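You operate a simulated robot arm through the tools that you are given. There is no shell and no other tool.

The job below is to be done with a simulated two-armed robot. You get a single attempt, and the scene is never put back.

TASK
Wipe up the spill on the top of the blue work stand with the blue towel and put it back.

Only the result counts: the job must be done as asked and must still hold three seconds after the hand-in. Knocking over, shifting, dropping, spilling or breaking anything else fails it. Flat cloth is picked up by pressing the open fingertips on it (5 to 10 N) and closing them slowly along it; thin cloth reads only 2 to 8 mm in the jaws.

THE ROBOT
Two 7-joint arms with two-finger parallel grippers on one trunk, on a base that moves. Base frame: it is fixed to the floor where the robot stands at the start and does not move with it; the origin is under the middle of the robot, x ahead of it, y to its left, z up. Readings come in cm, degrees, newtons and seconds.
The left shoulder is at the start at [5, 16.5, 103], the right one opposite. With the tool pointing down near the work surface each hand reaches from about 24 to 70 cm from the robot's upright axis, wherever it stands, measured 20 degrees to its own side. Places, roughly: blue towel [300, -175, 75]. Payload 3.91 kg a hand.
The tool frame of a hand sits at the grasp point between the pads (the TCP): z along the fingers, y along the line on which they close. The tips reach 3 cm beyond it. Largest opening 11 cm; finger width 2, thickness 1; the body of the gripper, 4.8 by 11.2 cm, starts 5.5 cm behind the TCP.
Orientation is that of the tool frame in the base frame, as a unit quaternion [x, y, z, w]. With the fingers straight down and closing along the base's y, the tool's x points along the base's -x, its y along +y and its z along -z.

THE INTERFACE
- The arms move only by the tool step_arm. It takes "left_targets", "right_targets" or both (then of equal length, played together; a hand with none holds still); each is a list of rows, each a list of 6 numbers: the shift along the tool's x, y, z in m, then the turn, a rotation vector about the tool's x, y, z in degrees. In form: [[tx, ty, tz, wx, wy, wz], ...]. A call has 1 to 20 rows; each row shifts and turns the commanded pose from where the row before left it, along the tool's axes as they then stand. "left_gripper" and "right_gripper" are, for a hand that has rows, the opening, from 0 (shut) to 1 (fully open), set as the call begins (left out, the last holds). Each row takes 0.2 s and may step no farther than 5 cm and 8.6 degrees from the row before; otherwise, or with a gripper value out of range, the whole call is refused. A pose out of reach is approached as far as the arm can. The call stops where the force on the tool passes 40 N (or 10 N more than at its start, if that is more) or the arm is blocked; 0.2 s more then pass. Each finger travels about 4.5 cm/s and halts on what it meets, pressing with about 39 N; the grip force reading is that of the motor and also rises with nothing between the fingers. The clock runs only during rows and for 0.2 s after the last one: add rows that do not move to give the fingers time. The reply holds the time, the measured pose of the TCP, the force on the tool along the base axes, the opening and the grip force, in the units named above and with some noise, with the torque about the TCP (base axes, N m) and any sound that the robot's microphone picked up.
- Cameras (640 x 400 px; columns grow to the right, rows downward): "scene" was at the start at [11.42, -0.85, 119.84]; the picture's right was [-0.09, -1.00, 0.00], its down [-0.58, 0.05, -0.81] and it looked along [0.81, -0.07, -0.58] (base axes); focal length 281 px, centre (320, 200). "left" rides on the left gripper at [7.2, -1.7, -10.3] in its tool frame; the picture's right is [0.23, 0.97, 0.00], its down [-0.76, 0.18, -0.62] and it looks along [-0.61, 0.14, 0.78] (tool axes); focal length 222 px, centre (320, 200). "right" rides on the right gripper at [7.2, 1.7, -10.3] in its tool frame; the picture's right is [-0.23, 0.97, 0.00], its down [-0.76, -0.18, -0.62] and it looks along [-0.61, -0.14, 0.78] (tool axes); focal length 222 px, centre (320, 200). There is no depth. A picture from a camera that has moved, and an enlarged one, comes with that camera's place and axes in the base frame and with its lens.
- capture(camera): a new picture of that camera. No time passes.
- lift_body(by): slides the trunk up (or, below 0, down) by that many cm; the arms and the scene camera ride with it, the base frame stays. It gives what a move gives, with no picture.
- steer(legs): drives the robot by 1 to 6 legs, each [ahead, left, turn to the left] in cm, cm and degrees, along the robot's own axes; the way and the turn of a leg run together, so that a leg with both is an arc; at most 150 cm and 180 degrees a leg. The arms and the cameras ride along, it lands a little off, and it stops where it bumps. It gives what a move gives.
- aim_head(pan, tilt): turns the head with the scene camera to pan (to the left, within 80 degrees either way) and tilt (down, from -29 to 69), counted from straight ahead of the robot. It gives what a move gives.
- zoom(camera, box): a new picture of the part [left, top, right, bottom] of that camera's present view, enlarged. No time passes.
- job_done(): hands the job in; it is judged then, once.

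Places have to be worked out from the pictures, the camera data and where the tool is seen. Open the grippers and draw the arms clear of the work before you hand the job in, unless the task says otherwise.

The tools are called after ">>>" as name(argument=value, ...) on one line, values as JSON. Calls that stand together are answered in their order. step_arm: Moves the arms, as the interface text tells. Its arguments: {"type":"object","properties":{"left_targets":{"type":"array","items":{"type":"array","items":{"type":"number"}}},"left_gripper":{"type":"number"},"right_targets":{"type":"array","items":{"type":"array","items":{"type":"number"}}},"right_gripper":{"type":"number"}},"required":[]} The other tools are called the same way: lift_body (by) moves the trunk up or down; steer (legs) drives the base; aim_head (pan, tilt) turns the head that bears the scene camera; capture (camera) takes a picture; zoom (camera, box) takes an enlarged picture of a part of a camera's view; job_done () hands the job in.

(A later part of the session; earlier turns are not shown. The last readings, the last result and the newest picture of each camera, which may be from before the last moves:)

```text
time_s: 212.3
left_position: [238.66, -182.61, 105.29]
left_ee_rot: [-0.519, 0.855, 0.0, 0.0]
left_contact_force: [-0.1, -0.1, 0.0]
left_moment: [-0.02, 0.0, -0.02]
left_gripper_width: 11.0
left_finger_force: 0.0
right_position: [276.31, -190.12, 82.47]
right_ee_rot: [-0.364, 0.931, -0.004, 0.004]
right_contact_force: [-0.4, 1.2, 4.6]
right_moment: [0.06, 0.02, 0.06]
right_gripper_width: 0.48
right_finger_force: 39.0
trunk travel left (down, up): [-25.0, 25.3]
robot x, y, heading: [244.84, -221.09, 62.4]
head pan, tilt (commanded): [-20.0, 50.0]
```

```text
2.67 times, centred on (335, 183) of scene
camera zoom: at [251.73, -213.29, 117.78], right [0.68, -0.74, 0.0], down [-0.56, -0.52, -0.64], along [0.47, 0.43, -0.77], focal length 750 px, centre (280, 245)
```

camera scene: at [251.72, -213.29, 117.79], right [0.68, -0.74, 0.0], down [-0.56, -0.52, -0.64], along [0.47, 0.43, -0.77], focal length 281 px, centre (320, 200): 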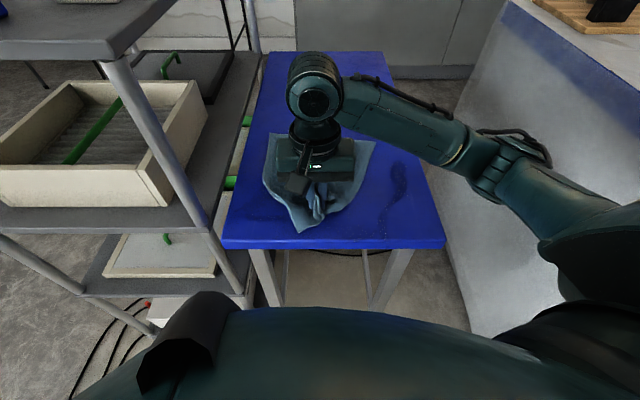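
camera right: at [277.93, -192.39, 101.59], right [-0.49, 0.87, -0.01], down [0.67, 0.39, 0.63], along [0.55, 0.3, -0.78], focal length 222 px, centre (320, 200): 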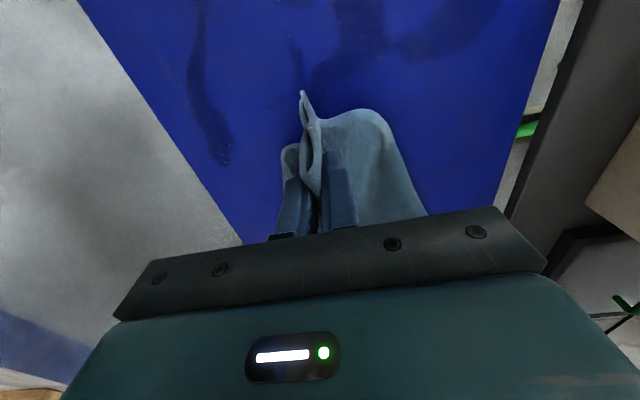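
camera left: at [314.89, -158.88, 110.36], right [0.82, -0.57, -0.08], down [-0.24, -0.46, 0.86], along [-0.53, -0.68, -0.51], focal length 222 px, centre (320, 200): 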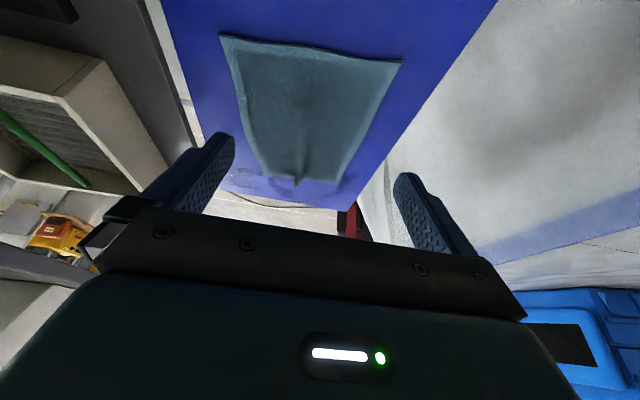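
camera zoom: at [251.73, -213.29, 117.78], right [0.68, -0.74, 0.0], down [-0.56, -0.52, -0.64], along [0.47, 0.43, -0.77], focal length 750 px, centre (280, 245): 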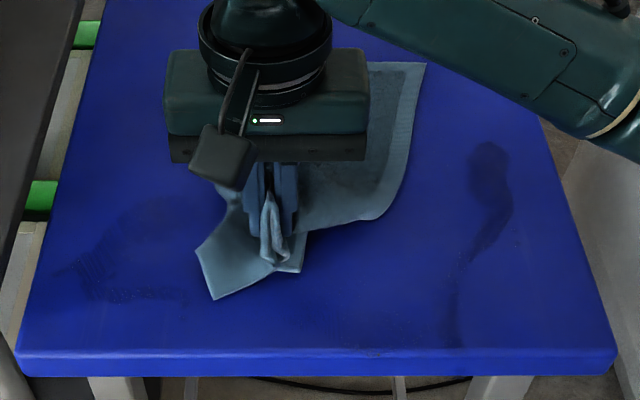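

Left streak is now faint. I repeat there with somewhat more pressure: two strokes from v≈19 inward, at s≈-2.5 and s≈0.

>>> step_arm(right_targets=[[0, 0, -0.045, 0, 0, 0], [0.0143, 0.0387, 0, 0, 0, 0], [0.0143, 0.0387, 0, 0, 0, 0], [0.0143, 0.0387, 0, 0, 0, 0], [0, 0, 0.048, 0, 0, 0], [0, -0.018, 0, 0, 0, 0], [0, -0.018, 0, 0, 0, 0], [0, -0.018, 0, 0, 0, 0], [0, -0.018, 0, 0, 0, 0], [0, -0.018, 0, 0, 0, 0], [0, 0, -0.045, 0, 0, 0], [-0.014, 0.045, 0, 0, 0, 0], [-0.014, 0.045, 0, 0, 0, 0], [0, 0, 0.045, 0, 0, 0], [0, -0.018, 0, 0, 0, 0], [0, -0.018, 0, 0, 0, 0], [0, -0.018, 0, 0, 0, 0], [0, -0.018, 0, 0, 0, 0], [0, -0.018, 0, 0, 0, 0]], right_gripper=0.0)

>>> zoom(camera="scene", box=[215, 110, 455, 256])

```text
time_s: 216.3
left_position: [238.64, -182.56, 105.44]
left_ee_rot: [-0.519, 0.855, 0.0, 0.0]
left_contact_force: [-0.3, 0.3, -0.1]
left_moment: [0.01, 0.01, 0.01]
left_gripper_width: 11.03
left_finger_force: 0.0
right_position: [273.25, -189.14, 82.21]
right_ee_rot: [-0.364, 0.931, -0.004, 0.004]
right_contact_force: [0.5, 0.9, 5.5]
right_moment: [0.01, 0.03, 0.02]
right_gripper_width: 0.5
right_finger_force: 39.6
trunk travel left (down, up): [-25.0, 25.3]
robot x, y, heading: [245.0, -220.99, 62.7]
head pan, tilt (commanded): [-20.0, 50.0]
```

```text
2.67 times, centred on (335, 183) of scene
camera zoom: at [251.73, -213.29, 117.78], right [0.68, -0.74, 0.0], down [-0.56, -0.52, -0.64], along [0.47, 0.43, -0.77], focal length 750 px, centre (280, 245)
```

zoom: 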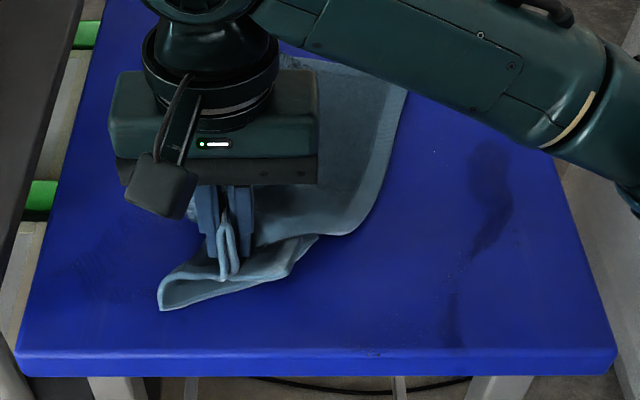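

The left and centre streaks are nearly gone; the right streak remains from (s 10, v -9) to (s -6.6, v -4). I carry the bundle over there and stroke from its outer side toward the middle.

>>> step_arm(right_targets=[[0, 0, -0.04, 0, 0, 0], [0, 0, -0.04, 0, 0, 0], [-0.0186, -0.0434, 0, 0, 0, 0], [-0.0186, -0.0434, 0, 0, 0, 0], [-0.0186, -0.0434, 0, 0, 0, 0], [-0.0186, -0.0434, 0, 0, 0, 0], [-0.0186, -0.0434, 0, 0, 0, 0], [0, 0, 0.04, 0, 0, 0], [0, 0, 0.04, 0, 0, 0], [0, 0, 0, 0, 0, 0], [0, 0.016, 0, 0, 0, 0], [0, 0.016, 0, 0, 0, 0], [0, 0.016, 0, 0, 0, 0], [0, 0.016, 0, 0, 0, 0], [0, 0.016, 0, 0, 0, 0], [0, 0.016, 0, 0, 0, 0]], right_gripper=0.0)

>>> zoom(camera="scene", box=[215, 110, 455, 256])

```text
time_s: 219.7
left_position: [238.61, -182.67, 105.33]
left_ee_rot: [-0.519, 0.855, 0.001, 0.0]
left_contact_force: [-0.3, -1.0, 0.3]
left_moment: [0.01, -0.02, 0.01]
left_gripper_width: 11.0
left_finger_force: 0.1
right_position: [288.38, -191.9, 82.34]
right_ee_rot: [-0.364, 0.931, -0.002, 0.005]
right_contact_force: [2.1, -1.9, 16.7]
right_moment: [-0.03, -0.08, 0.0]
right_gripper_width: 0.54
right_finger_force: 39.1
trunk travel left (down, up): [-25.0, 25.3]
robot x, y, heading: [245.28, -220.91, 62.3]
head pan, tilt (commanded): [-20.0, 50.0]
```

```text
2.67 times, centred on (335, 183) of scene
camera zoom: at [251.66, -213.36, 117.8], right [0.68, -0.74, 0.0], down [-0.56, -0.52, -0.64], along [0.47, 0.44, -0.77], focal length 750 px, centre (280, 245)
```

zoom: 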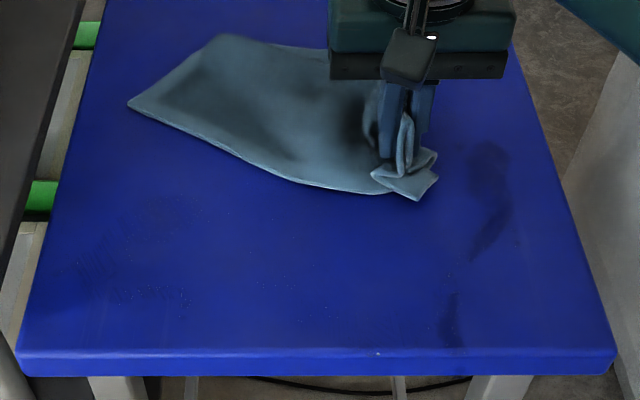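

The left and centre areas look practically clean. I continue on the right streak with two more strokes at s≈6 and s≈2.5.

>>> step_arm(right_targets=[[0, 0, -0.045, 0, 0, 0], [0.0117, -0.0333, 0, 0, 0, 0], [0.0117, -0.0333, 0, 0, 0, 0], [0.0117, -0.0333, 0, 0, 0, 0], [0, 0, 0.044, 0, 0, 0], [0, 0.02, 0, 0, 0, 0], [0, 0.02, 0, 0, 0, 0], [0, 0.02, 0, 0, 0, 0], [0, 0.02, 0, 0, 0, 0], [0, 0.02, 0, 0, 0, 0], [0, 0, -0.045, 0, 0, 0], [0.0175, -0.045, 0, 0, 0, 0], [0.0175, -0.045, 0, 0, 0, 0], [0, 0, 0.045, 0, 0, 0], [0, 0.02, 0, 0, 0, 0], [0, 0.02, 0, 0, 0, 0], [0, 0.02, 0, 0, 0, 0], [0, 0.02, 0, 0, 0, 0], [0, 0.02, 0, 0, 0, 0]], right_gripper=0.0)

>>> zoom(camera="scene", box=[215, 110, 455, 256])

```text
time_s: 223.7
left_position: [238.72, -182.56, 105.36]
left_ee_rot: [-0.519, 0.855, 0.001, 0.001]
left_contact_force: [-1.0, -0.2, 0.4]
left_moment: [0.01, -0.01, -0.01]
left_gripper_width: 10.98
left_finger_force: 0.2
right_position: [282.52, -195.96, 82.34]
right_ee_rot: [-0.364, 0.931, -0.004, 0.005]
right_contact_force: [-0.9, -0.6, 1.1]
right_moment: [0.01, -0.04, 0.0]
right_gripper_width: 0.46
right_finger_force: 39.5
trunk travel left (down, up): [-25.0, 25.3]
robot x, y, heading: [245.2, -221.01, 62.2]
head pan, tilt (commanded): [-20.0, 50.0]
```

```text
2.67 times, centred on (335, 183) of scene
camera zoom: at [251.74, -213.27, 117.78], right [0.68, -0.74, 0.0], down [-0.56, -0.52, -0.64], along [0.47, 0.43, -0.77], focal length 750 px, centre (280, 245)
```

zoom: 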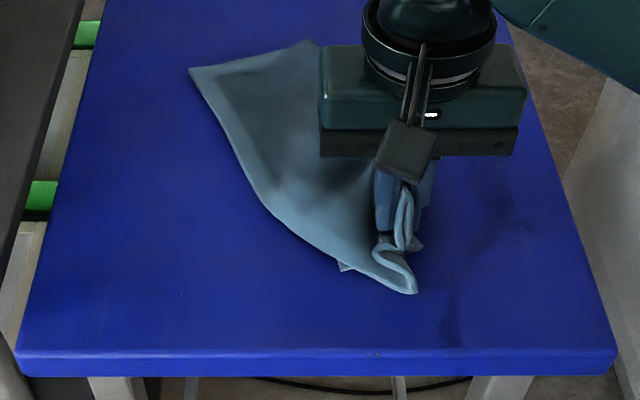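

Pressure had dropped to 1 N, so I press 4 mm lower and stroke the remaining right streak near the edge at s≈-1.5 and s≈-5.

>>> step_arm(right_targets=[[0, 0, -0.045, 0, 0, 0], [0.0195, -0.0395, 0, 0, 0, 0], [0.0195, -0.0395, 0, 0, 0, 0], [0, 0, 0.049, 0, 0, 0], [0, 0.02, 0, 0, 0, 0], [0, 0.02, 0, 0, 0, 0], [0, 0.02, 0, 0, 0, 0], [0, 0.02, 0, 0, 0, 0], [0, 0.02, 0, 0, 0, 0], [0, 0, -0.045, 0, 0, 0], [0.0175, -0.045, 0, 0, 0, 0], [0.0175, -0.045, 0, 0, 0, 0], [0, 0, 0.045, 0, 0, 0], [-0.002, 0.02, 0, 0, 0, 0], [-0.002, 0.02, 0, 0, 0, 0], [-0.002, 0.02, 0, 0, 0, 0], [-0.002, 0.02, 0, 0, 0, 0], [-0.002, 0.02, 0, 0, 0, 0]], right_gripper=0.0)

>>> zoom(camera="scene", box=[215, 110, 455, 256])

```text
time_s: 227.5
left_position: [238.67, -182.62, 105.43]
left_ee_rot: [-0.52, 0.854, -0.001, 0.001]
left_contact_force: [0.1, -0.2, 0.0]
left_moment: [0.03, 0.02, 0.03]
left_gripper_width: 11.02
left_finger_force: 0.1
right_position: [275.73, -197.79, 81.89]
right_ee_rot: [-0.363, 0.932, -0.004, 0.005]
right_contact_force: [0.8, -1.9, 10.9]
right_moment: [-0.09, 0.03, 0.0]
right_gripper_width: 0.48
right_finger_force: 39.4
trunk travel left (down, up): [-25.0, 25.3]
robot x, y, heading: [244.93, -220.72, 62.2]
head pan, tilt (commanded): [-20.0, 50.0]
```

```text
2.67 times, centred on (335, 183) of scene
camera zoom: at [251.71, -213.33, 117.8], right [0.68, -0.74, 0.0], down [-0.56, -0.52, -0.64], along [0.47, 0.44, -0.77], focal length 750 px, centre (280, 245)
```

zoom: 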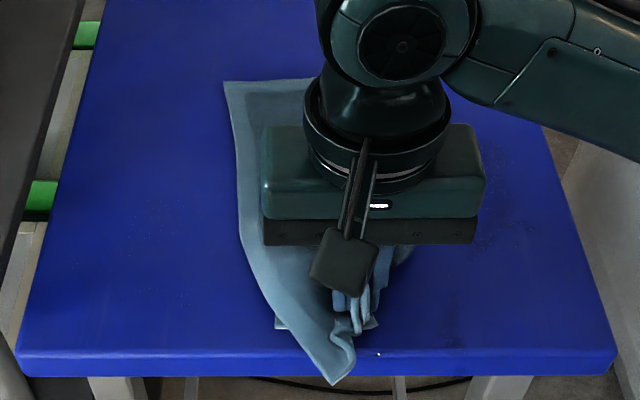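

Most of it is gone. I zoom in closely on the right and left sides for what's left.

>>> zoom(camera="scene", box=[360, 140, 450, 250])

>>> zoom(camera="scene", box=[215, 170, 345, 250])

```text
3.64 times, centred on (405, 195) of scene
camera zoom: at [251.71, -213.33, 117.8], right [0.68, -0.74, 0.0], down [-0.56, -0.52, -0.64], along [0.47, 0.44, -0.77], focal length 1022 px, centre (11, 218)
```

zoom: 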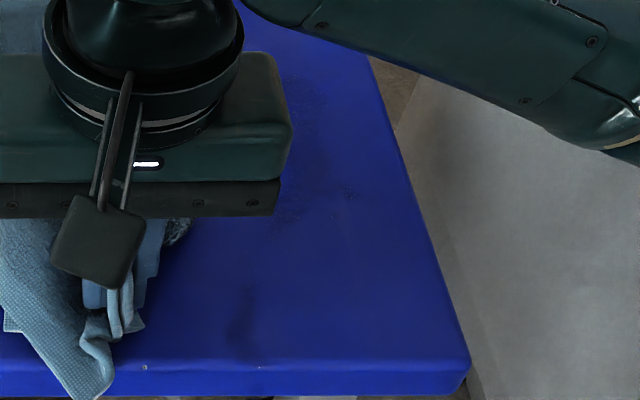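

```text
4.92 times, centred on (280, 210) of scene
camera zoom: at [251.71, -213.33, 117.8], right [0.68, -0.74, 0.0], down [-0.56, -0.52, -0.64], along [0.47, 0.44, -0.77], focal length 1384 px, centre (517, 151)
```

zoom: 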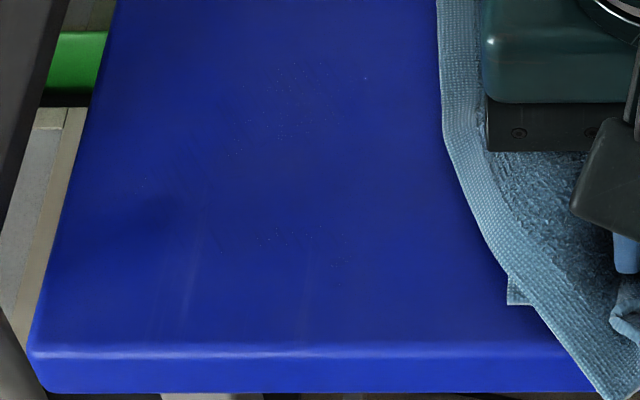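

Only faint specks remain: on the right near (s -4, v -4), (s 3.4, v -10), (s 10, v -9), on the left near v≈15–20. I do a second pass on the right first.

>>> step_arm(right_targets=[[0, 0, -0.045, 0, 0, 0], [0.0035, -0.0485, 0, 0, 0, 0], [0.0035, -0.0485, 0, 0, 0, 0], [0, 0, 0.045, 0, 0, 0], [0, 0.019, 0, 0, 0, 0], [0, 0.019, 0, 0, 0, 0], [0, 0.019, 0, 0, 0, 0], [0, 0.019, 0, 0, 0, 0], [0, 0.019, 0, 0, 0, 0], [0, 0, -0.045, 0, 0, 0], [-0.02, -0.0363, 0, 0, 0, 0], [-0.02, -0.0363, 0, 0, 0, 0], [-0.02, -0.0363, 0, 0, 0, 0], [-0.02, -0.0363, 0, 0, 0, 0], [0, 0, 0.045, 0, 0, 0], [0, 0.02, 0, 0, 0, 0], [0, 0.02, 0, 0, 0, 0], [0, 0.02, 0, 0, 0, 0], [0, 0.02, 0, 0, 0, 0], [0, 0.02, 0, 0, 0, 0]], right_gripper=0.0)

>>> zoom(camera="scene", box=[215, 110, 455, 256])

```text
time_s: 231.7
left_position: [238.72, -182.65, 105.38]
left_ee_rot: [-0.519, 0.855, 0.001, 0.001]
left_contact_force: [0.2, -0.7, -0.4]
left_moment: [0.02, 0.0, -0.01]
left_gripper_width: 10.99
left_finger_force: 0.0
right_position: [284.39, -196.49, 81.97]
right_ee_rot: [-0.363, 0.932, -0.003, 0.005]
right_contact_force: [1.8, -1.8, 12.9]
right_moment: [-0.05, -0.02, 0.05]
right_gripper_width: 0.5
right_finger_force: 38.9
trunk travel left (down, up): [-25.0, 25.3]
robot x, y, heading: [244.79, -221.01, 62.8]
head pan, tilt (commanded): [-20.0, 50.0]
```

```text
2.67 times, centred on (335, 183) of scene
camera zoom: at [251.69, -213.33, 117.8], right [0.68, -0.74, 0.0], down [-0.56, -0.52, -0.64], along [0.47, 0.44, -0.77], focal length 750 px, centre (280, 245)
```

zoom: 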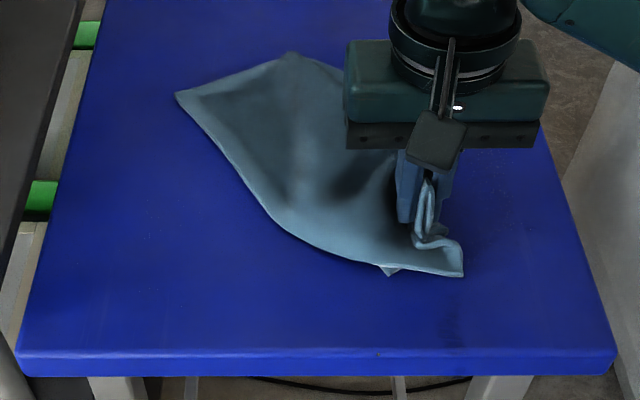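

A dim patch remains at about s -3 to -6, v≈-4 and some specks near s≈10, v≈-9. I stroke inward along the first one and across the second.

>>> step_arm(right_targets=[[0, 0, -0.045, 0, 0, 0], [0.047, -0.009, 0, 0, 0, 0], [0.047, -0.009, 0, 0, 0, 0], [0, 0, 0.047, 0, 0, 0], [0, 0, 0, 0, 0, 0], [-0.015, 0, 0, 0, 0, 0], [-0.015, 0, 0, 0, 0, 0], [-0.015, 0, 0, 0, 0, 0], [-0.015, 0, 0, 0, 0, 0], [-0.015, 0, 0, 0, 0, 0], [-0.015, 0, 0, 0, 0, 0], [0, 0, -0.045, 0, 0, 0], [-0.03, -0.0233, 0, 0, 0, 0], [-0.03, -0.0233, 0, 0, 0, 0], [-0.03, -0.0233, 0, 0, 0, 0], [0, 0, 0.045, 0, 0, 0], [0, 0.02, 0, 0, 0, 0], [0, 0.02, 0, 0, 0, 0], [0, 0.02, 0, 0, 0, 0], [0, 0.02, 0, 0, 0, 0]], right_gripper=0.0)

>>> zoom(camera="scene", box=[215, 110, 455, 256])

```text
time_s: 235.9
left_position: [238.76, -182.73, 105.43]
left_ee_rot: [-0.519, 0.855, 0.0, 0.001]
left_contact_force: [0.6, -0.1, 0.1]
left_moment: [-0.02, -0.02, 0.05]
left_gripper_width: 10.98
left_finger_force: 0.2
right_position: [291.29, -191.16, 82.01]
right_ee_rot: [-0.364, 0.931, -0.003, 0.005]
right_contact_force: [1.4, -2.3, 11.2]
right_moment: [-0.02, -0.03, 0.01]
right_gripper_width: 0.51
right_finger_force: 38.9
trunk travel left (down, up): [-25.0, 25.3]
robot x, y, heading: [244.75, -221.0, 62.5]
head pan, tilt (commanded): [-20.0, 50.0]
```

```text
2.67 times, centred on (335, 183) of scene
camera zoom: at [251.67, -213.33, 117.8], right [0.68, -0.74, 0.0], down [-0.56, -0.52, -0.64], along [0.47, 0.44, -0.77], focal length 750 px, centre (280, 245)
```

zoom: 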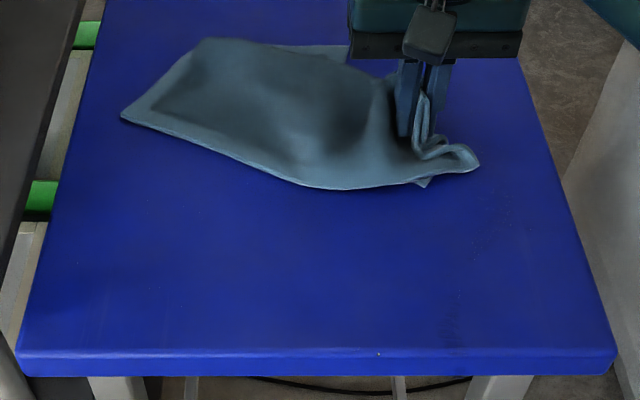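

The top looks almost clean. I zoom in on the remaining faint spots.

>>> zoom(camera="scene", box=[365, 160, 445, 245])

>>> zoom(camera="scene", box=[220, 165, 370, 245])

```text
4.71 times, centred on (405, 202) of scene
camera zoom: at [251.67, -213.33, 117.8], right [0.68, -0.74, 0.0], down [-0.56, -0.52, -0.64], along [0.47, 0.44, -0.77], focal length 1323 px, centre (-80, 188)
```

zoom: 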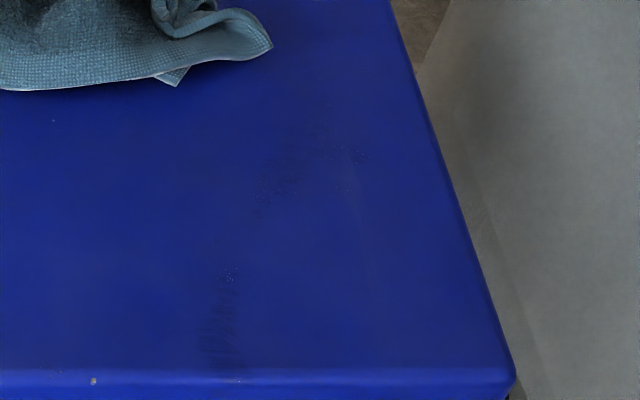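

```text
4.27 times, centred on (295, 205) of scene
camera zoom: at [251.67, -213.33, 117.8], right [0.68, -0.74, 0.0], down [-0.56, -0.52, -0.64], along [0.47, 0.44, -0.77], focal length 1199 px, centre (427, 179)
```

zoom: 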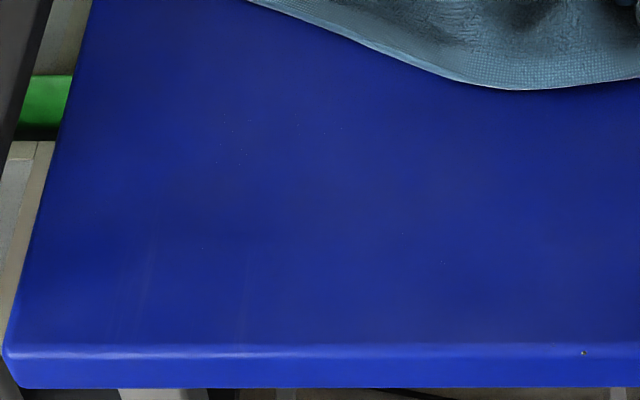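

Left and centre are clean. On the right a thin trail remains from (s -6, v -3.5) to (s 4, v -10); I follow exactly that trail inward with the pressed bundle.

>>> step_arm(right_targets=[[0, 0, -0.045, 0, 0, 0], [0.046, 0.001, 0, 0, 0, 0], [0.046, 0.001, 0, 0, 0, 0], [0.046, 0.001, 0, 0, 0, 0], [0.046, 0, 0, 0, 0, 0], [0, 0, 0.046, 0, 0, 0], [0, 0, 0, 0, 0, 0], [-0.012, -0.0045, 0, 0, 0, 0], [-0.012, -0.0045, 0, 0, 0, 0], [-0.012, -0.0045, 0, 0, 0, 0], [-0.014, -0.008, 0, 0, 0, 0], [-0.014, -0.008, 0, 0, 0, 0], [-0.014, -0.008, 0, 0, 0, 0], [-0.012, -0.013, 0, 0, 0, 0], [-0.013, -0.013, 0, 0, 0, 0], [-0.014, 0.012, 0, 0, 0, 0], [-0.014, 0.012, 0, 0, 0, 0], [-0.014, 0.012, 0, 0, 0, 0], [-0.01, 0.02, 0, 0, 0, 0]], right_gripper=0.0)

>>> zoom(camera="scene", box=[365, 160, 445, 245])

>>> zoom(camera="scene", box=[215, 90, 455, 256])

```text
time_s: 239.9
left_position: [238.64, -182.67, 105.44]
left_ee_rot: [-0.52, 0.854, 0.001, 0.001]
left_contact_force: [0.1, 0.1, 0.4]
left_moment: [-0.03, -0.01, 0.02]
left_gripper_width: 11.0
left_finger_force: 0.2
right_position: [289.21, -193.43, 81.81]
right_ee_rot: [-0.364, 0.931, -0.004, 0.005]
right_contact_force: [1.2, -2.9, 12.8]
right_moment: [-0.11, 0.0, 0.05]
right_gripper_width: 0.49
right_finger_force: 38.8
trunk travel left (down, up): [-25.0, 25.3]
robot x, y, heading: [244.96, -220.99, 62.7]
head pan, tilt (commanded): [-20.0, 50.0]
```

```text
4.71 times, centred on (405, 202) of scene
camera zoom: at [251.67, -213.34, 117.8], right [0.68, -0.74, 0.0], down [-0.56, -0.52, -0.64], along [0.47, 0.44, -0.77], focal length 1323 px, centre (-80, 188)
```

zoom: 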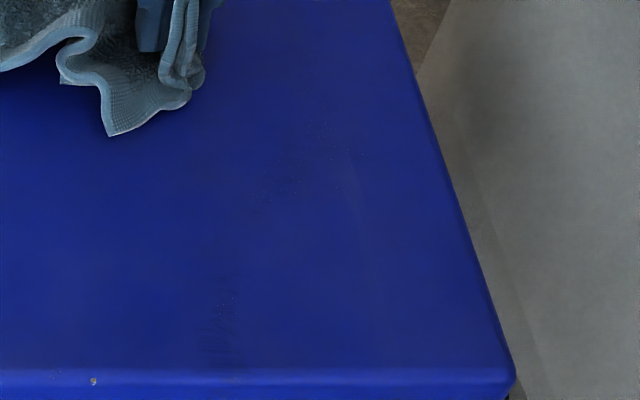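

```text
2.41 times, centred on (335, 173) of scene
camera zoom: at [251.67, -213.34, 117.8], right [0.68, -0.74, 0.0], down [-0.56, -0.52, -0.64], along [0.47, 0.44, -0.77], focal length 677 px, centre (284, 265)
```

zoom: 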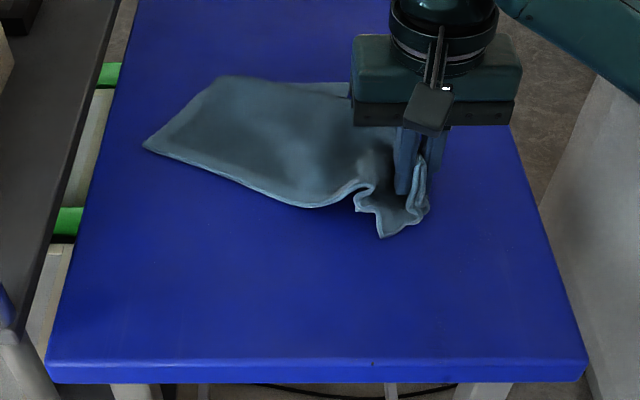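

Nearly invisible now. I make one more stroke right along the near edge (s≈-6.2, v -5 to 5), where a last speck sits, then pull inward.

>>> step_arm(right_targets=[[0, 0, -0.045, 0, 0, 0], [0.0383, -0.003, 0, 0, 0, 0], [0.0383, -0.003, 0, 0, 0, 0], [0.0383, -0.003, 0, 0, 0, 0], [0.0383, -0.003, 0, 0, 0, 0], [0, 0, 0.045, 0, 0, 0], [0, 0, 0, 0, 0, 0], [0, 0.015, 0, 0, 0, 0], [0, 0.015, 0, 0, 0, 0], [0, 0.015, 0, 0, 0, 0], [0, 0.015, 0, 0, 0, 0], [0, 0.015, 0, 0, 0, 0], [0, 0.015, 0, 0, 0, 0], [-0.015, 0, 0, 0, 0, 0], [-0.015, 0, 0, 0, 0, 0], [-0.015, 0, 0, 0, 0, 0], [-0.015, 0, 0, 0, 0, 0], [-0.015, 0, 0, 0, 0, 0], [-0.015, 0, 0, 0, 0, 0]], right_gripper=0.0)

>>> zoom(camera="scene", box=[300, 165, 445, 250])

>>> zoom(camera="scene", box=[215, 90, 455, 256])

```text
time_s: 243.9
left_position: [238.73, -182.68, 105.46]
left_ee_rot: [-0.519, 0.855, 0.001, 0.0]
left_contact_force: [-0.5, -0.1, 0.0]
left_moment: [0.01, 0.02, 0.0]
left_gripper_width: 11.0
left_finger_force: 0.1
right_position: [279.47, -192.02, 81.69]
right_ee_rot: [-0.364, 0.931, -0.002, 0.005]
right_contact_force: [-4.2, -2.3, 20.5]
right_moment: [-0.17, 0.12, -0.01]
right_gripper_width: 0.48
right_finger_force: 38.9
trunk travel left (down, up): [-25.0, 25.3]
robot x, y, heading: [244.97, -220.7, 62.4]
head pan, tilt (commanded): [-20.0, 50.0]
```

```text
4.41 times, centred on (372, 208) of scene
camera zoom: at [251.61, -213.39, 117.8], right [0.68, -0.74, 0.0], down [-0.56, -0.52, -0.64], along [0.47, 0.44, -0.76], focal length 1240 px, centre (88, 167)
```

zoom: 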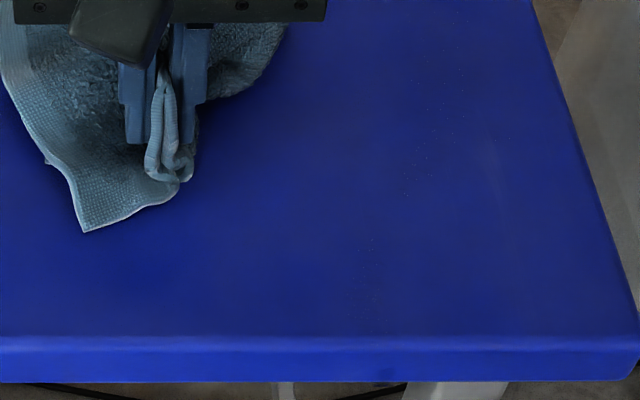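

```text
2.41 times, centred on (335, 173) of scene
camera zoom: at [251.61, -213.39, 117.8], right [0.68, -0.74, 0.0], down [-0.56, -0.52, -0.64], along [0.47, 0.44, -0.76], focal length 677 px, centre (284, 265)
```

zoom: 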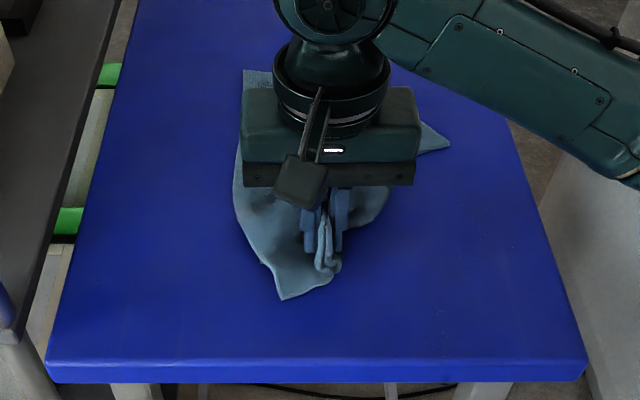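

Only a handful of single dots remain on the right. I do one more double pass over them (s≈5 and s≈2) with the bundle pressed.

>>> step_arm(right_targets=[[0, 0, -0.045, 0, 0, 0], [-0.0054, -0.0385, 0, 0, 0, 0], [-0.0054, -0.0385, 0, 0, 0, 0], [-0.0054, -0.0385, 0, 0, 0, 0], [-0.0054, -0.0385, 0, 0, 0, 0], [0, 0, 0.045, 0, 0, 0], [0, 0.02, 0, 0, 0, 0], [0, 0.02, 0, 0, 0, 0], [0, 0.02, 0, 0, 0, 0], [0, 0.02, 0, 0, 0, 0], [0, 0.02, 0, 0, 0, 0], [0, 0, -0.045, 0, 0, 0], [0.01, -0.035, 0, 0, 0, 0], [0.01, -0.035, 0, 0, 0, 0], [0.01, -0.035, 0, 0, 0, 0], [0, 0, 0.045, 0, 0, 0], [0, 0.025, 0, 0, 0, 0], [0, 0.025, 0, 0, 0, 0], [0, 0.025, 0, 0, 0, 0], [0, 0.025, 0, 0, 0, 0]], right_gripper=0.0)

>>> step_arm(right_targets=[[0, 0, -0.045, 0, 0, 0], [0.012, -0.032, 0, 0, 0, 0], [0.012, -0.032, 0, 0, 0, 0], [0.012, -0.032, 0, 0, 0, 0], [0, 0, 0.045, 0, 0, 0], [0, 0.02, 0, 0, 0, 0], [0, 0.02, 0, 0, 0, 0], [0, 0.02, 0, 0, 0, 0], [0, 0.02, 0, 0, 0, 0], [0, 0, -0.045, 0, 0, 0], [0.015, -0.035, 0, 0, 0, 0], [0.015, -0.035, 0, 0, 0, 0], [0, 0, 0.045, 0, 0, 0], [0, 0.02, 0, 0, 0, 0], [0, 0.02, 0, 0, 0, 0], [0, 0.02, 0, 0, 0, 0], [-0.015, 0.01, 0, 0, 0, 0], [-0.015, 0.01, 0, 0, 0, 0], [-0.015, 0.01, 0, 0, 0, 0]], right_gripper=0.0)

>>> zoom(camera="scene", box=[300, 165, 445, 250])

>>> zoom(camera="scene", box=[215, 90, 455, 256])

```text
time_s: 248.1
left_position: [238.58, -182.65, 105.46]
left_ee_rot: [-0.52, 0.854, 0.001, 0.001]
left_contact_force: [0.1, 0.7, -0.2]
left_moment: [0.02, -0.04, -0.03]
left_gripper_width: 11.01
left_finger_force: 0.1
right_position: [282.5, -197.1, 81.67]
right_ee_rot: [-0.363, 0.932, -0.002, 0.006]
right_contact_force: [5.0, -4.8, 31.0]
right_moment: [-0.35, -0.03, 0.06]
right_gripper_width: 0.52
right_finger_force: 39.5
trunk travel left (down, up): [-25.0, 25.3]
robot x, y, heading: [245.39, -220.8, 62.5]
head pan, tilt (commanded): [-20.0, 50.0]
```

```text
time_s: 252.1
left_position: [238.61, -182.59, 105.38]
left_ee_rot: [-0.52, 0.854, 0.001, 0.0]
left_contact_force: [-0.1, -0.4, 0.3]
left_moment: [-0.01, -0.01, 0.0]
left_gripper_width: 11.0
left_finger_force: 0.1
right_position: [280.9, -197.95, 81.73]
right_ee_rot: [-0.364, 0.932, -0.003, 0.006]
right_contact_force: [-1.4, -4.9, 17.6]
right_moment: [-0.18, 0.08, 0.02]
right_gripper_width: 0.49
right_finger_force: 39.3
trunk travel left (down, up): [-25.0, 25.3]
robot x, y, heading: [244.65, -220.96, 62.5]
head pan, tilt (commanded): [-20.0, 50.0]
```

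```text
4.41 times, centred on (372, 208) of scene
camera zoom: at [251.65, -213.36, 117.81], right [0.68, -0.74, 0.0], down [-0.56, -0.52, -0.64], along [0.47, 0.44, -0.77], focal length 1240 px, centre (88, 167)
```

zoom: 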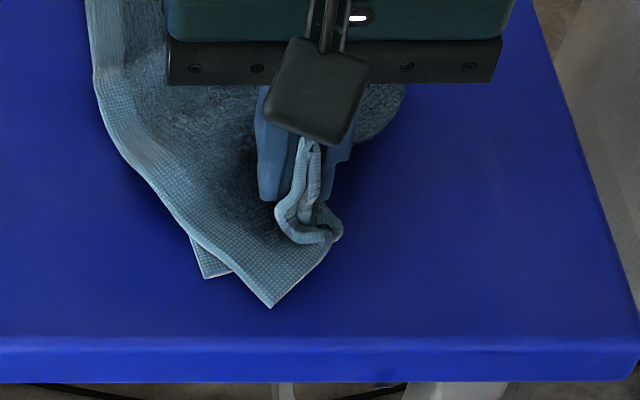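

```text
2.41 times, centred on (335, 173) of scene
camera zoom: at [251.65, -213.36, 117.81], right [0.68, -0.74, 0.0], down [-0.56, -0.52, -0.64], along [0.47, 0.44, -0.77], focal length 677 px, centre (284, 265)
```

zoom: 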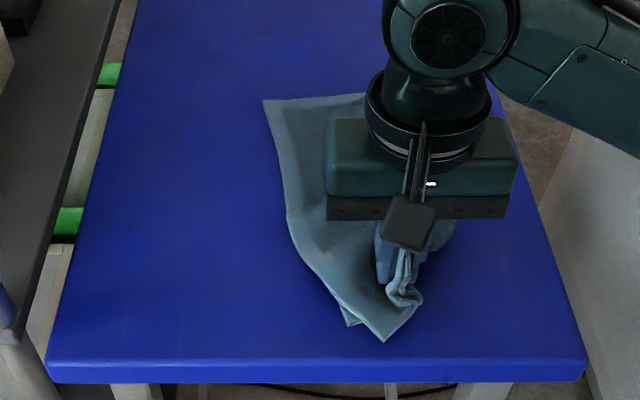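

The surface looks clean all over. I now lift the towel up high to let it hang out and see the surface beneath it.

>>> step_arm(right_targets=[[0, 0, -0.03, 0, 0, 0], [-0.01, 0.005, -0.04, 0, 0, 0], [-0.01, 0.01, -0.04, 0, 0, 0], [-0.01, 0.01, -0.04, 0, 0, 0], [-0.01, 0.01, -0.04, 0, 0, 0], [-0.01, 0.01, -0.04, 0, 0, 0], [-0.01, 0.01, -0.04, 0, 0, 0], [-0.01, 0, -0.04, 0, 0, 0], [0, 0, 0, 0, 0, 0], [0, 0, 0, 0, 0, 0]], right_gripper=0.0)

>>> capture(camera="scene")

>>> zoom(camera="scene", box=[215, 50, 455, 256])

```text
time_s: 254.3
left_position: [238.7, -182.53, 105.35]
left_ee_rot: [-0.52, 0.854, 0.001, 0.0]
left_contact_force: [-0.1, 0.1, 0.8]
left_moment: [0.01, -0.01, 0.0]
left_gripper_width: 11.02
left_finger_force: 0.0
right_position: [282.01, -189.14, 112.74]
right_ee_rot: [-0.365, 0.931, -0.003, 0.005]
right_contact_force: [-0.1, 0.1, -0.4]
right_moment: [-0.01, 0.02, -0.01]
right_gripper_width: 0.49
right_finger_force: 38.9
trunk travel left (down, up): [-25.0, 25.3]
robot x, y, heading: [244.95, -221.06, 62.8]
head pan, tilt (commanded): [-20.0, 50.0]
```

```text
taken
camera scene: at [251.75, -213.27, 117.78], right [0.68, -0.74, 0.0], down [-0.56, -0.52, -0.64], along [0.47, 0.43, -0.77], focal length 281 px, centre (320, 200)
```

scene: 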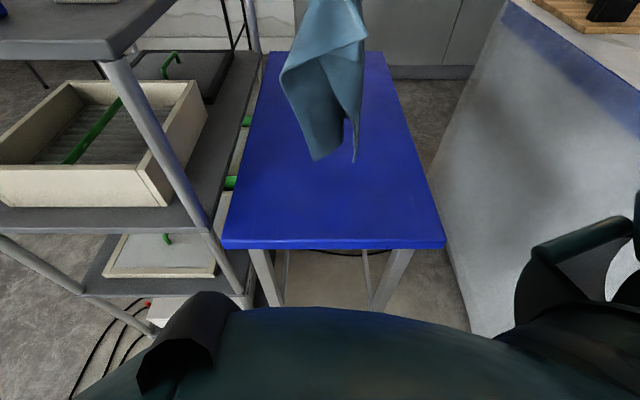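

```text
1.94 times, centred on (335, 153) of scene
camera zoom: at [251.75, -213.27, 117.78], right [0.68, -0.74, 0.0], down [-0.56, -0.52, -0.64], along [0.47, 0.43, -0.77], focal length 546 px, centre (291, 291)
```

zoom: 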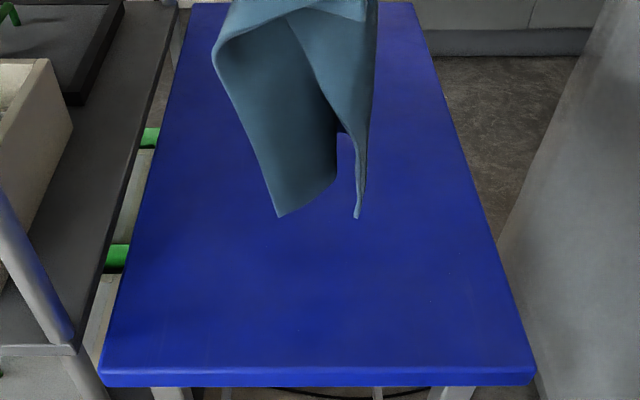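

The whole top beneath is clean too. The towel hangs freely; I carry it inward (away from the near edge) before laying it down.

>>> step_arm(right_targets=[[-0.03, 0, 0, 0, 0, 0], [-0.035, 0, 0, 0, 0, 0], [-0.035, 0, 0, 0, 0, 0], [-0.035, 0, 0, 0, 0, 0], [-0.03, 0, 0, 0, 0, 0], [0, 0, 0, 0, 0, 0], [0, 0, 0, 0, 0, 0], [0, 0, 0, 0, 0, 0]], right_gripper=0.0)

>>> aim_head(pan=-20, tilt=35)

>>> capture(camera="scene")

>>> capture(camera="right")

```text
time_s: 256.1
left_position: [238.72, -182.6, 105.17]
left_ee_rot: [-0.519, 0.855, 0.0, 0.0]
left_contact_force: [0.8, 0.3, -0.5]
left_moment: [0.02, 0.0, 0.02]
left_gripper_width: 10.99
left_finger_force: 0.0
right_position: [292.56, -179.31, 111.93]
right_ee_rot: [-0.364, 0.932, -0.004, 0.004]
right_contact_force: [-0.3, -0.2, 0.5]
right_moment: [0.01, -0.02, -0.02]
right_gripper_width: 0.5
right_finger_force: 38.9
right hand out of reach, approached as far as the arm can: row 5
trunk travel left (down, up): [-25.0, 25.3]
robot x, y, heading: [245.22, -220.87, 62.2]
head pan, tilt (commanded): [-20.0, 50.0]
```

```text
time_s: 256.9
left_position: [238.72, -182.56, 105.26]
left_ee_rot: [-0.519, 0.855, 0.0, 0.0]
left_contact_force: [-0.2, -0.4, -0.4]
left_moment: [0.04, -0.01, 0.02]
left_gripper_width: 11.02
left_finger_force: 0.0
right_position: [292.41, -179.08, 111.89]
right_ee_rot: [-0.364, 0.931, -0.004, 0.004]
right_contact_force: [0.7, -0.1, -0.5]
right_moment: [-0.02, 0.0, 0.01]
right_gripper_width: 0.5
right_finger_force: 38.8
trunk travel left (down, up): [-25.0, 25.3]
robot x, y, heading: [245.15, -221.12, 62.6]
head pan, tilt (commanded): [-20.0, 35.0]
```

```text
taken
camera scene: at [252.57, -212.52, 119.95], right [0.68, -0.74, 0.0], down [-0.42, -0.39, -0.82], along [0.6, 0.55, -0.57], focal length 281 px, centre (320, 200)
```

scene: 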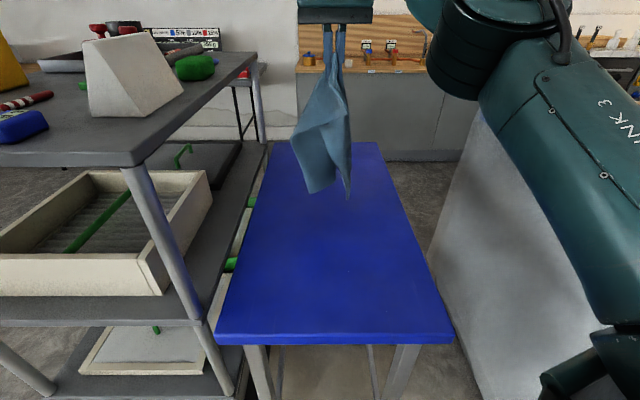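

```text
taken
camera right: at [285.93, -182.92, 122.19], right [-0.49, 0.87, -0.01], down [0.67, 0.39, 0.63], along [0.55, 0.3, -0.78], focal length 222 px, centre (320, 200)
```

right: 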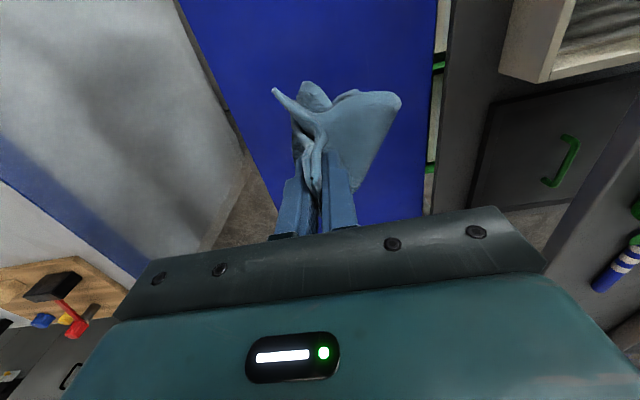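

The entire stand top is in view from a flat angle. I zoom in to make sure no wet film is left.

>>> zoom(camera="scene", box=[205, 180, 455, 350])

>>> zoom(camera="scene", box=[260, 40, 400, 220])

```text
2.35 times, centred on (330, 265) of scene
camera zoom: at [252.57, -212.52, 119.95], right [0.68, -0.74, 0.0], down [-0.42, -0.39, -0.82], along [0.6, 0.55, -0.57], focal length 661 px, centre (296, 47)
```

zoom: 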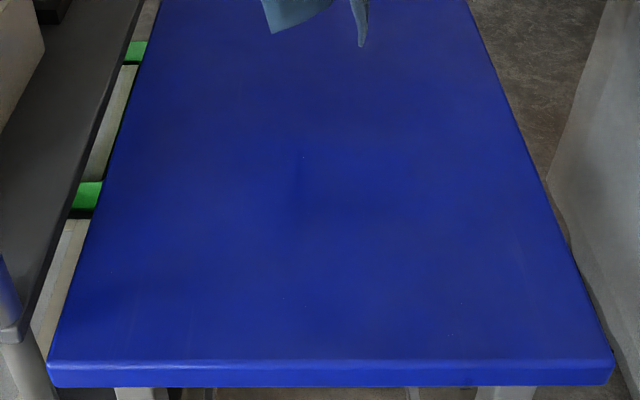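

```text
2.22 times, centred on (330, 130) of scene
camera zoom: at [252.57, -212.52, 119.95], right [0.68, -0.74, 0.0], down [-0.42, -0.39, -0.82], along [0.6, 0.55, -0.57], focal length 625 px, centre (298, 356)
```

zoom: 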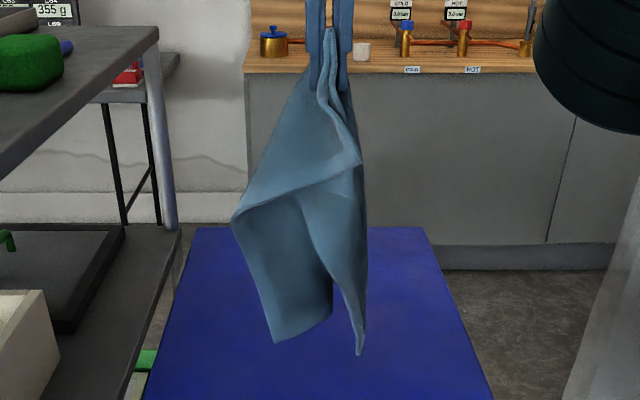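

One faint dim mark may remain near s≈8, v≈6.5. I look closer.

>>> zoom(camera="scene", box=[280, 220, 370, 290])

>>> zoom(camera="scene", box=[260, 170, 380, 245])

```text
5.71 times, centred on (325, 255) of scene
camera zoom: at [252.57, -212.52, 119.95], right [0.68, -0.74, 0.0], down [-0.42, -0.39, -0.82], along [0.6, 0.55, -0.57], focal length 1606 px, centre (291, -114)
```

zoom: 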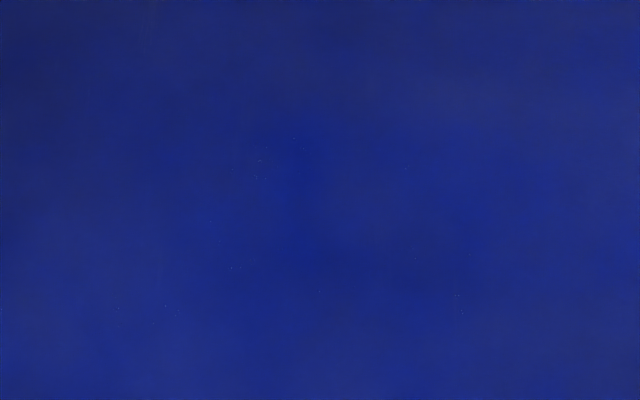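

```text
5.33 times, centred on (320, 208) of scene
camera zoom: at [252.57, -212.52, 119.95], right [0.68, -0.74, 0.0], down [-0.42, -0.39, -0.82], along [0.6, 0.55, -0.57], focal length 1499 px, centre (320, 160)
```

zoom: 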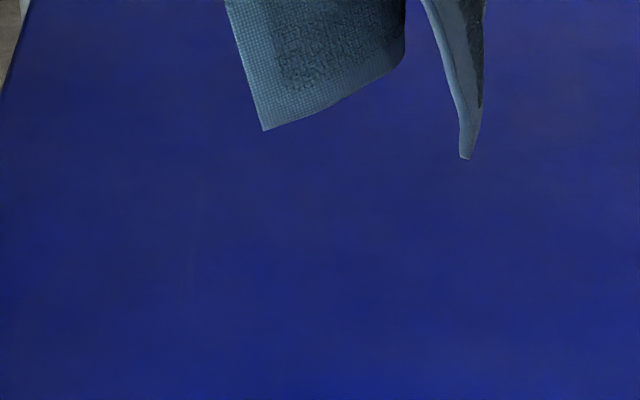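

Nothing but shading – the spill is wiped up. Now to put the towel back: I tilt the hand outward while still high to carry the hanging towel further inward.

>>> step_arm(right_targets=[[-0.024, 0, 0, 0, -8, 0], [-0.0238, 0, 0.0033, 0, -8, 0], [-0.0231, 0, 0.0066, 0, -8, 0], [-0.0219, 0, 0.0098, 0, -8, 0], [-0.0204, 0, 0.0127, 0, -8, 0], [0, 0, 0, 0, 0, 0], [0, 0, 0, 0, 0, 0], [0, 0, 0, 0, 0, 0]], right_gripper=0.0)

>>> capture(camera="scene")

```text
time_s: 258.7
left_position: [238.79, -182.55, 105.36]
left_ee_rot: [-0.52, 0.854, 0.0, 0.0]
left_contact_force: [-1.0, 1.1, 0.9]
left_moment: [-0.01, -0.01, 0.0]
left_gripper_width: 10.99
left_finger_force: 0.0
right_position: [301.56, -171.1, 111.83]
right_ee_rot: [-0.343, 0.874, 0.121, 0.322]
right_contact_force: [-0.4, 0.5, -0.8]
right_moment: [0.01, 0.01, -0.02]
right_gripper_width: 0.48
right_finger_force: 38.9
trunk travel left (down, up): [-25.0, 25.3]
robot x, y, heading: [244.86, -221.08, 62.5]
head pan, tilt (commanded): [-20.0, 35.0]
```

```text
taken
camera scene: at [252.57, -212.52, 119.95], right [0.68, -0.74, 0.0], down [-0.42, -0.39, -0.82], along [0.6, 0.55, -0.57], focal length 281 px, centre (320, 200)
```

scene: 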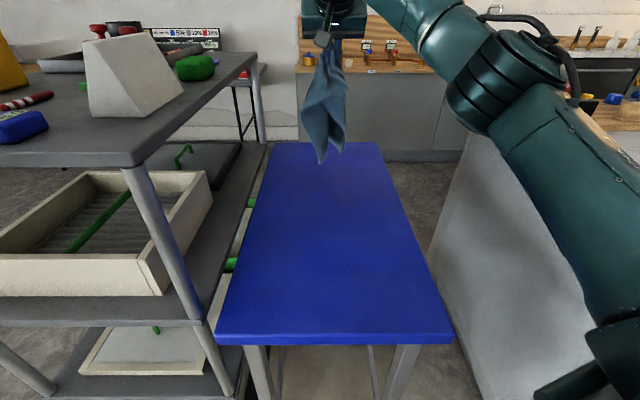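

Reach holds (s≈33). I go 6 cm further with a bit more tilt.

>>> step_arm(right_targets=[[-0.0153, 0, 0.0129, 0, -5, 0], [-0.0141, 0, 0.0141, 0, -5, 0], [-0.0129, 0, 0.0153, 0, -5, 0], [0, 0, 0, 0, 0, 0], [0, 0, 0, 0, 0, 0]], right_gripper=0.0)

>>> zoom(camera="scene", box=[240, 20, 420, 220])

```text
time_s: 259.9
left_position: [238.77, -182.6, 105.29]
left_ee_rot: [-0.52, 0.854, 0.0, 0.0]
left_contact_force: [0.0, 0.1, -0.3]
left_moment: [0.0, -0.01, 0.0]
left_gripper_width: 11.03
left_finger_force: 0.1
right_position: [305.69, -167.09, 112.05]
right_ee_rot: [-0.325, 0.824, 0.165, 0.433]
right_contact_force: [-0.1, -0.1, -1.1]
right_moment: [-0.01, 0.0, -0.01]
right_gripper_width: 0.55
right_finger_force: 39.2
trunk travel left (down, up): [-25.0, 25.3]
robot x, y, heading: [245.06, -221.34, 62.5]
head pan, tilt (commanded): [-20.0, 35.0]
```

```text
2.00 times, centred on (330, 120) of scene
camera zoom: at [252.57, -212.52, 119.95], right [0.68, -0.74, 0.0], down [-0.42, -0.39, -0.82], along [0.6, 0.55, -0.57], focal length 562 px, centre (300, 360)
```

zoom: 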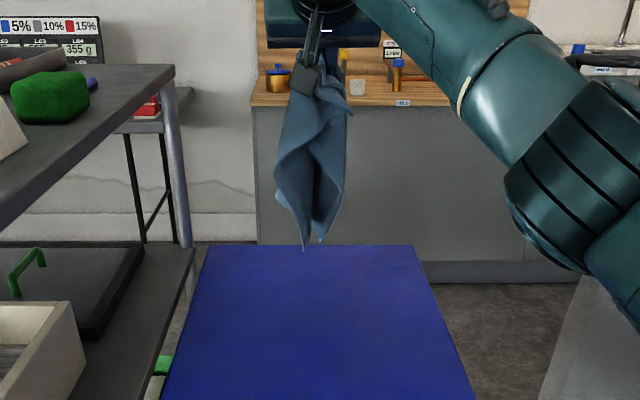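

The towel hangs over s≈40. I now lay it down: lower until its far end touches, then bring the held edge back toward me and down along an arc, straightening the hand on the way.

>>> step_arm(right_targets=[[0.0246, 0, 0.0172, 0, 0, 0], [0.0221, 0, 0.0033, 0, 5, 0], [0.0378, 0, -0.014, 0, 5, 0], [0.0354, 0, -0.0141, 0, 5, 0], [0.0429, 0, -0.0034, 0, 5, 0], [0.0459, 0, 0.0045, 0, 5, 0], [0.0367, 0, 0.0135, 0, 5, 0], [0.0353, 0, 0.0166, 0, 5, 0], [0.0291, 0, 0.0214, 0, 5, 0], [0.0223, 0, 0.0251, 0, 5, 0], [0.0133, 0, 0.018, 0, 5, 0], [0.0063, 0, 0.0145, 0, 5, 0], [0, 0, 0, 0, 0, 0], [0, 0, 0, 0, 0, 0]], right_gripper=0.0)

>>> capture(camera="scene")

```text
time_s: 262.9
left_position: [238.76, -182.57, 105.34]
left_ee_rot: [-0.519, 0.855, 0.0, 0.0]
left_contact_force: [-0.2, -0.1, 0.2]
left_moment: [-0.02, -0.04, 0.0]
left_gripper_width: 10.99
left_finger_force: 0.2
right_position: [287.53, -184.11, 82.26]
right_ee_rot: [-0.364, 0.931, -0.004, 0.005]
right_contact_force: [0.4, 0.7, 2.4]
right_moment: [-0.02, -0.02, 0.0]
right_gripper_width: 0.48
right_finger_force: 38.8
trunk travel left (down, up): [-25.0, 25.3]
robot x, y, heading: [245.02, -220.75, 62.6]
head pan, tilt (commanded): [-20.0, 35.0]
```

```text
taken
camera scene: at [252.56, -212.53, 119.96], right [0.68, -0.74, 0.0], down [-0.42, -0.39, -0.82], along [0.6, 0.55, -0.57], focal length 281 px, centre (320, 200)
```

scene: 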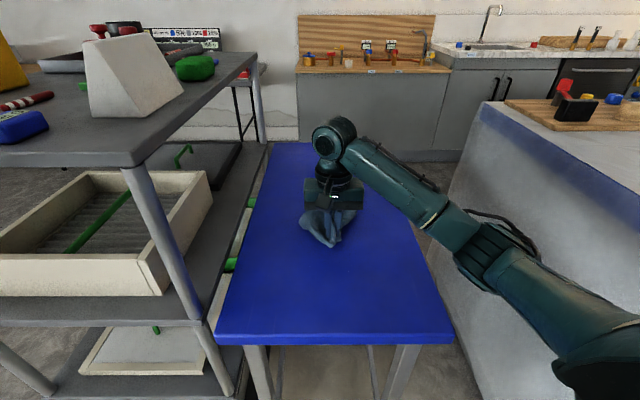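

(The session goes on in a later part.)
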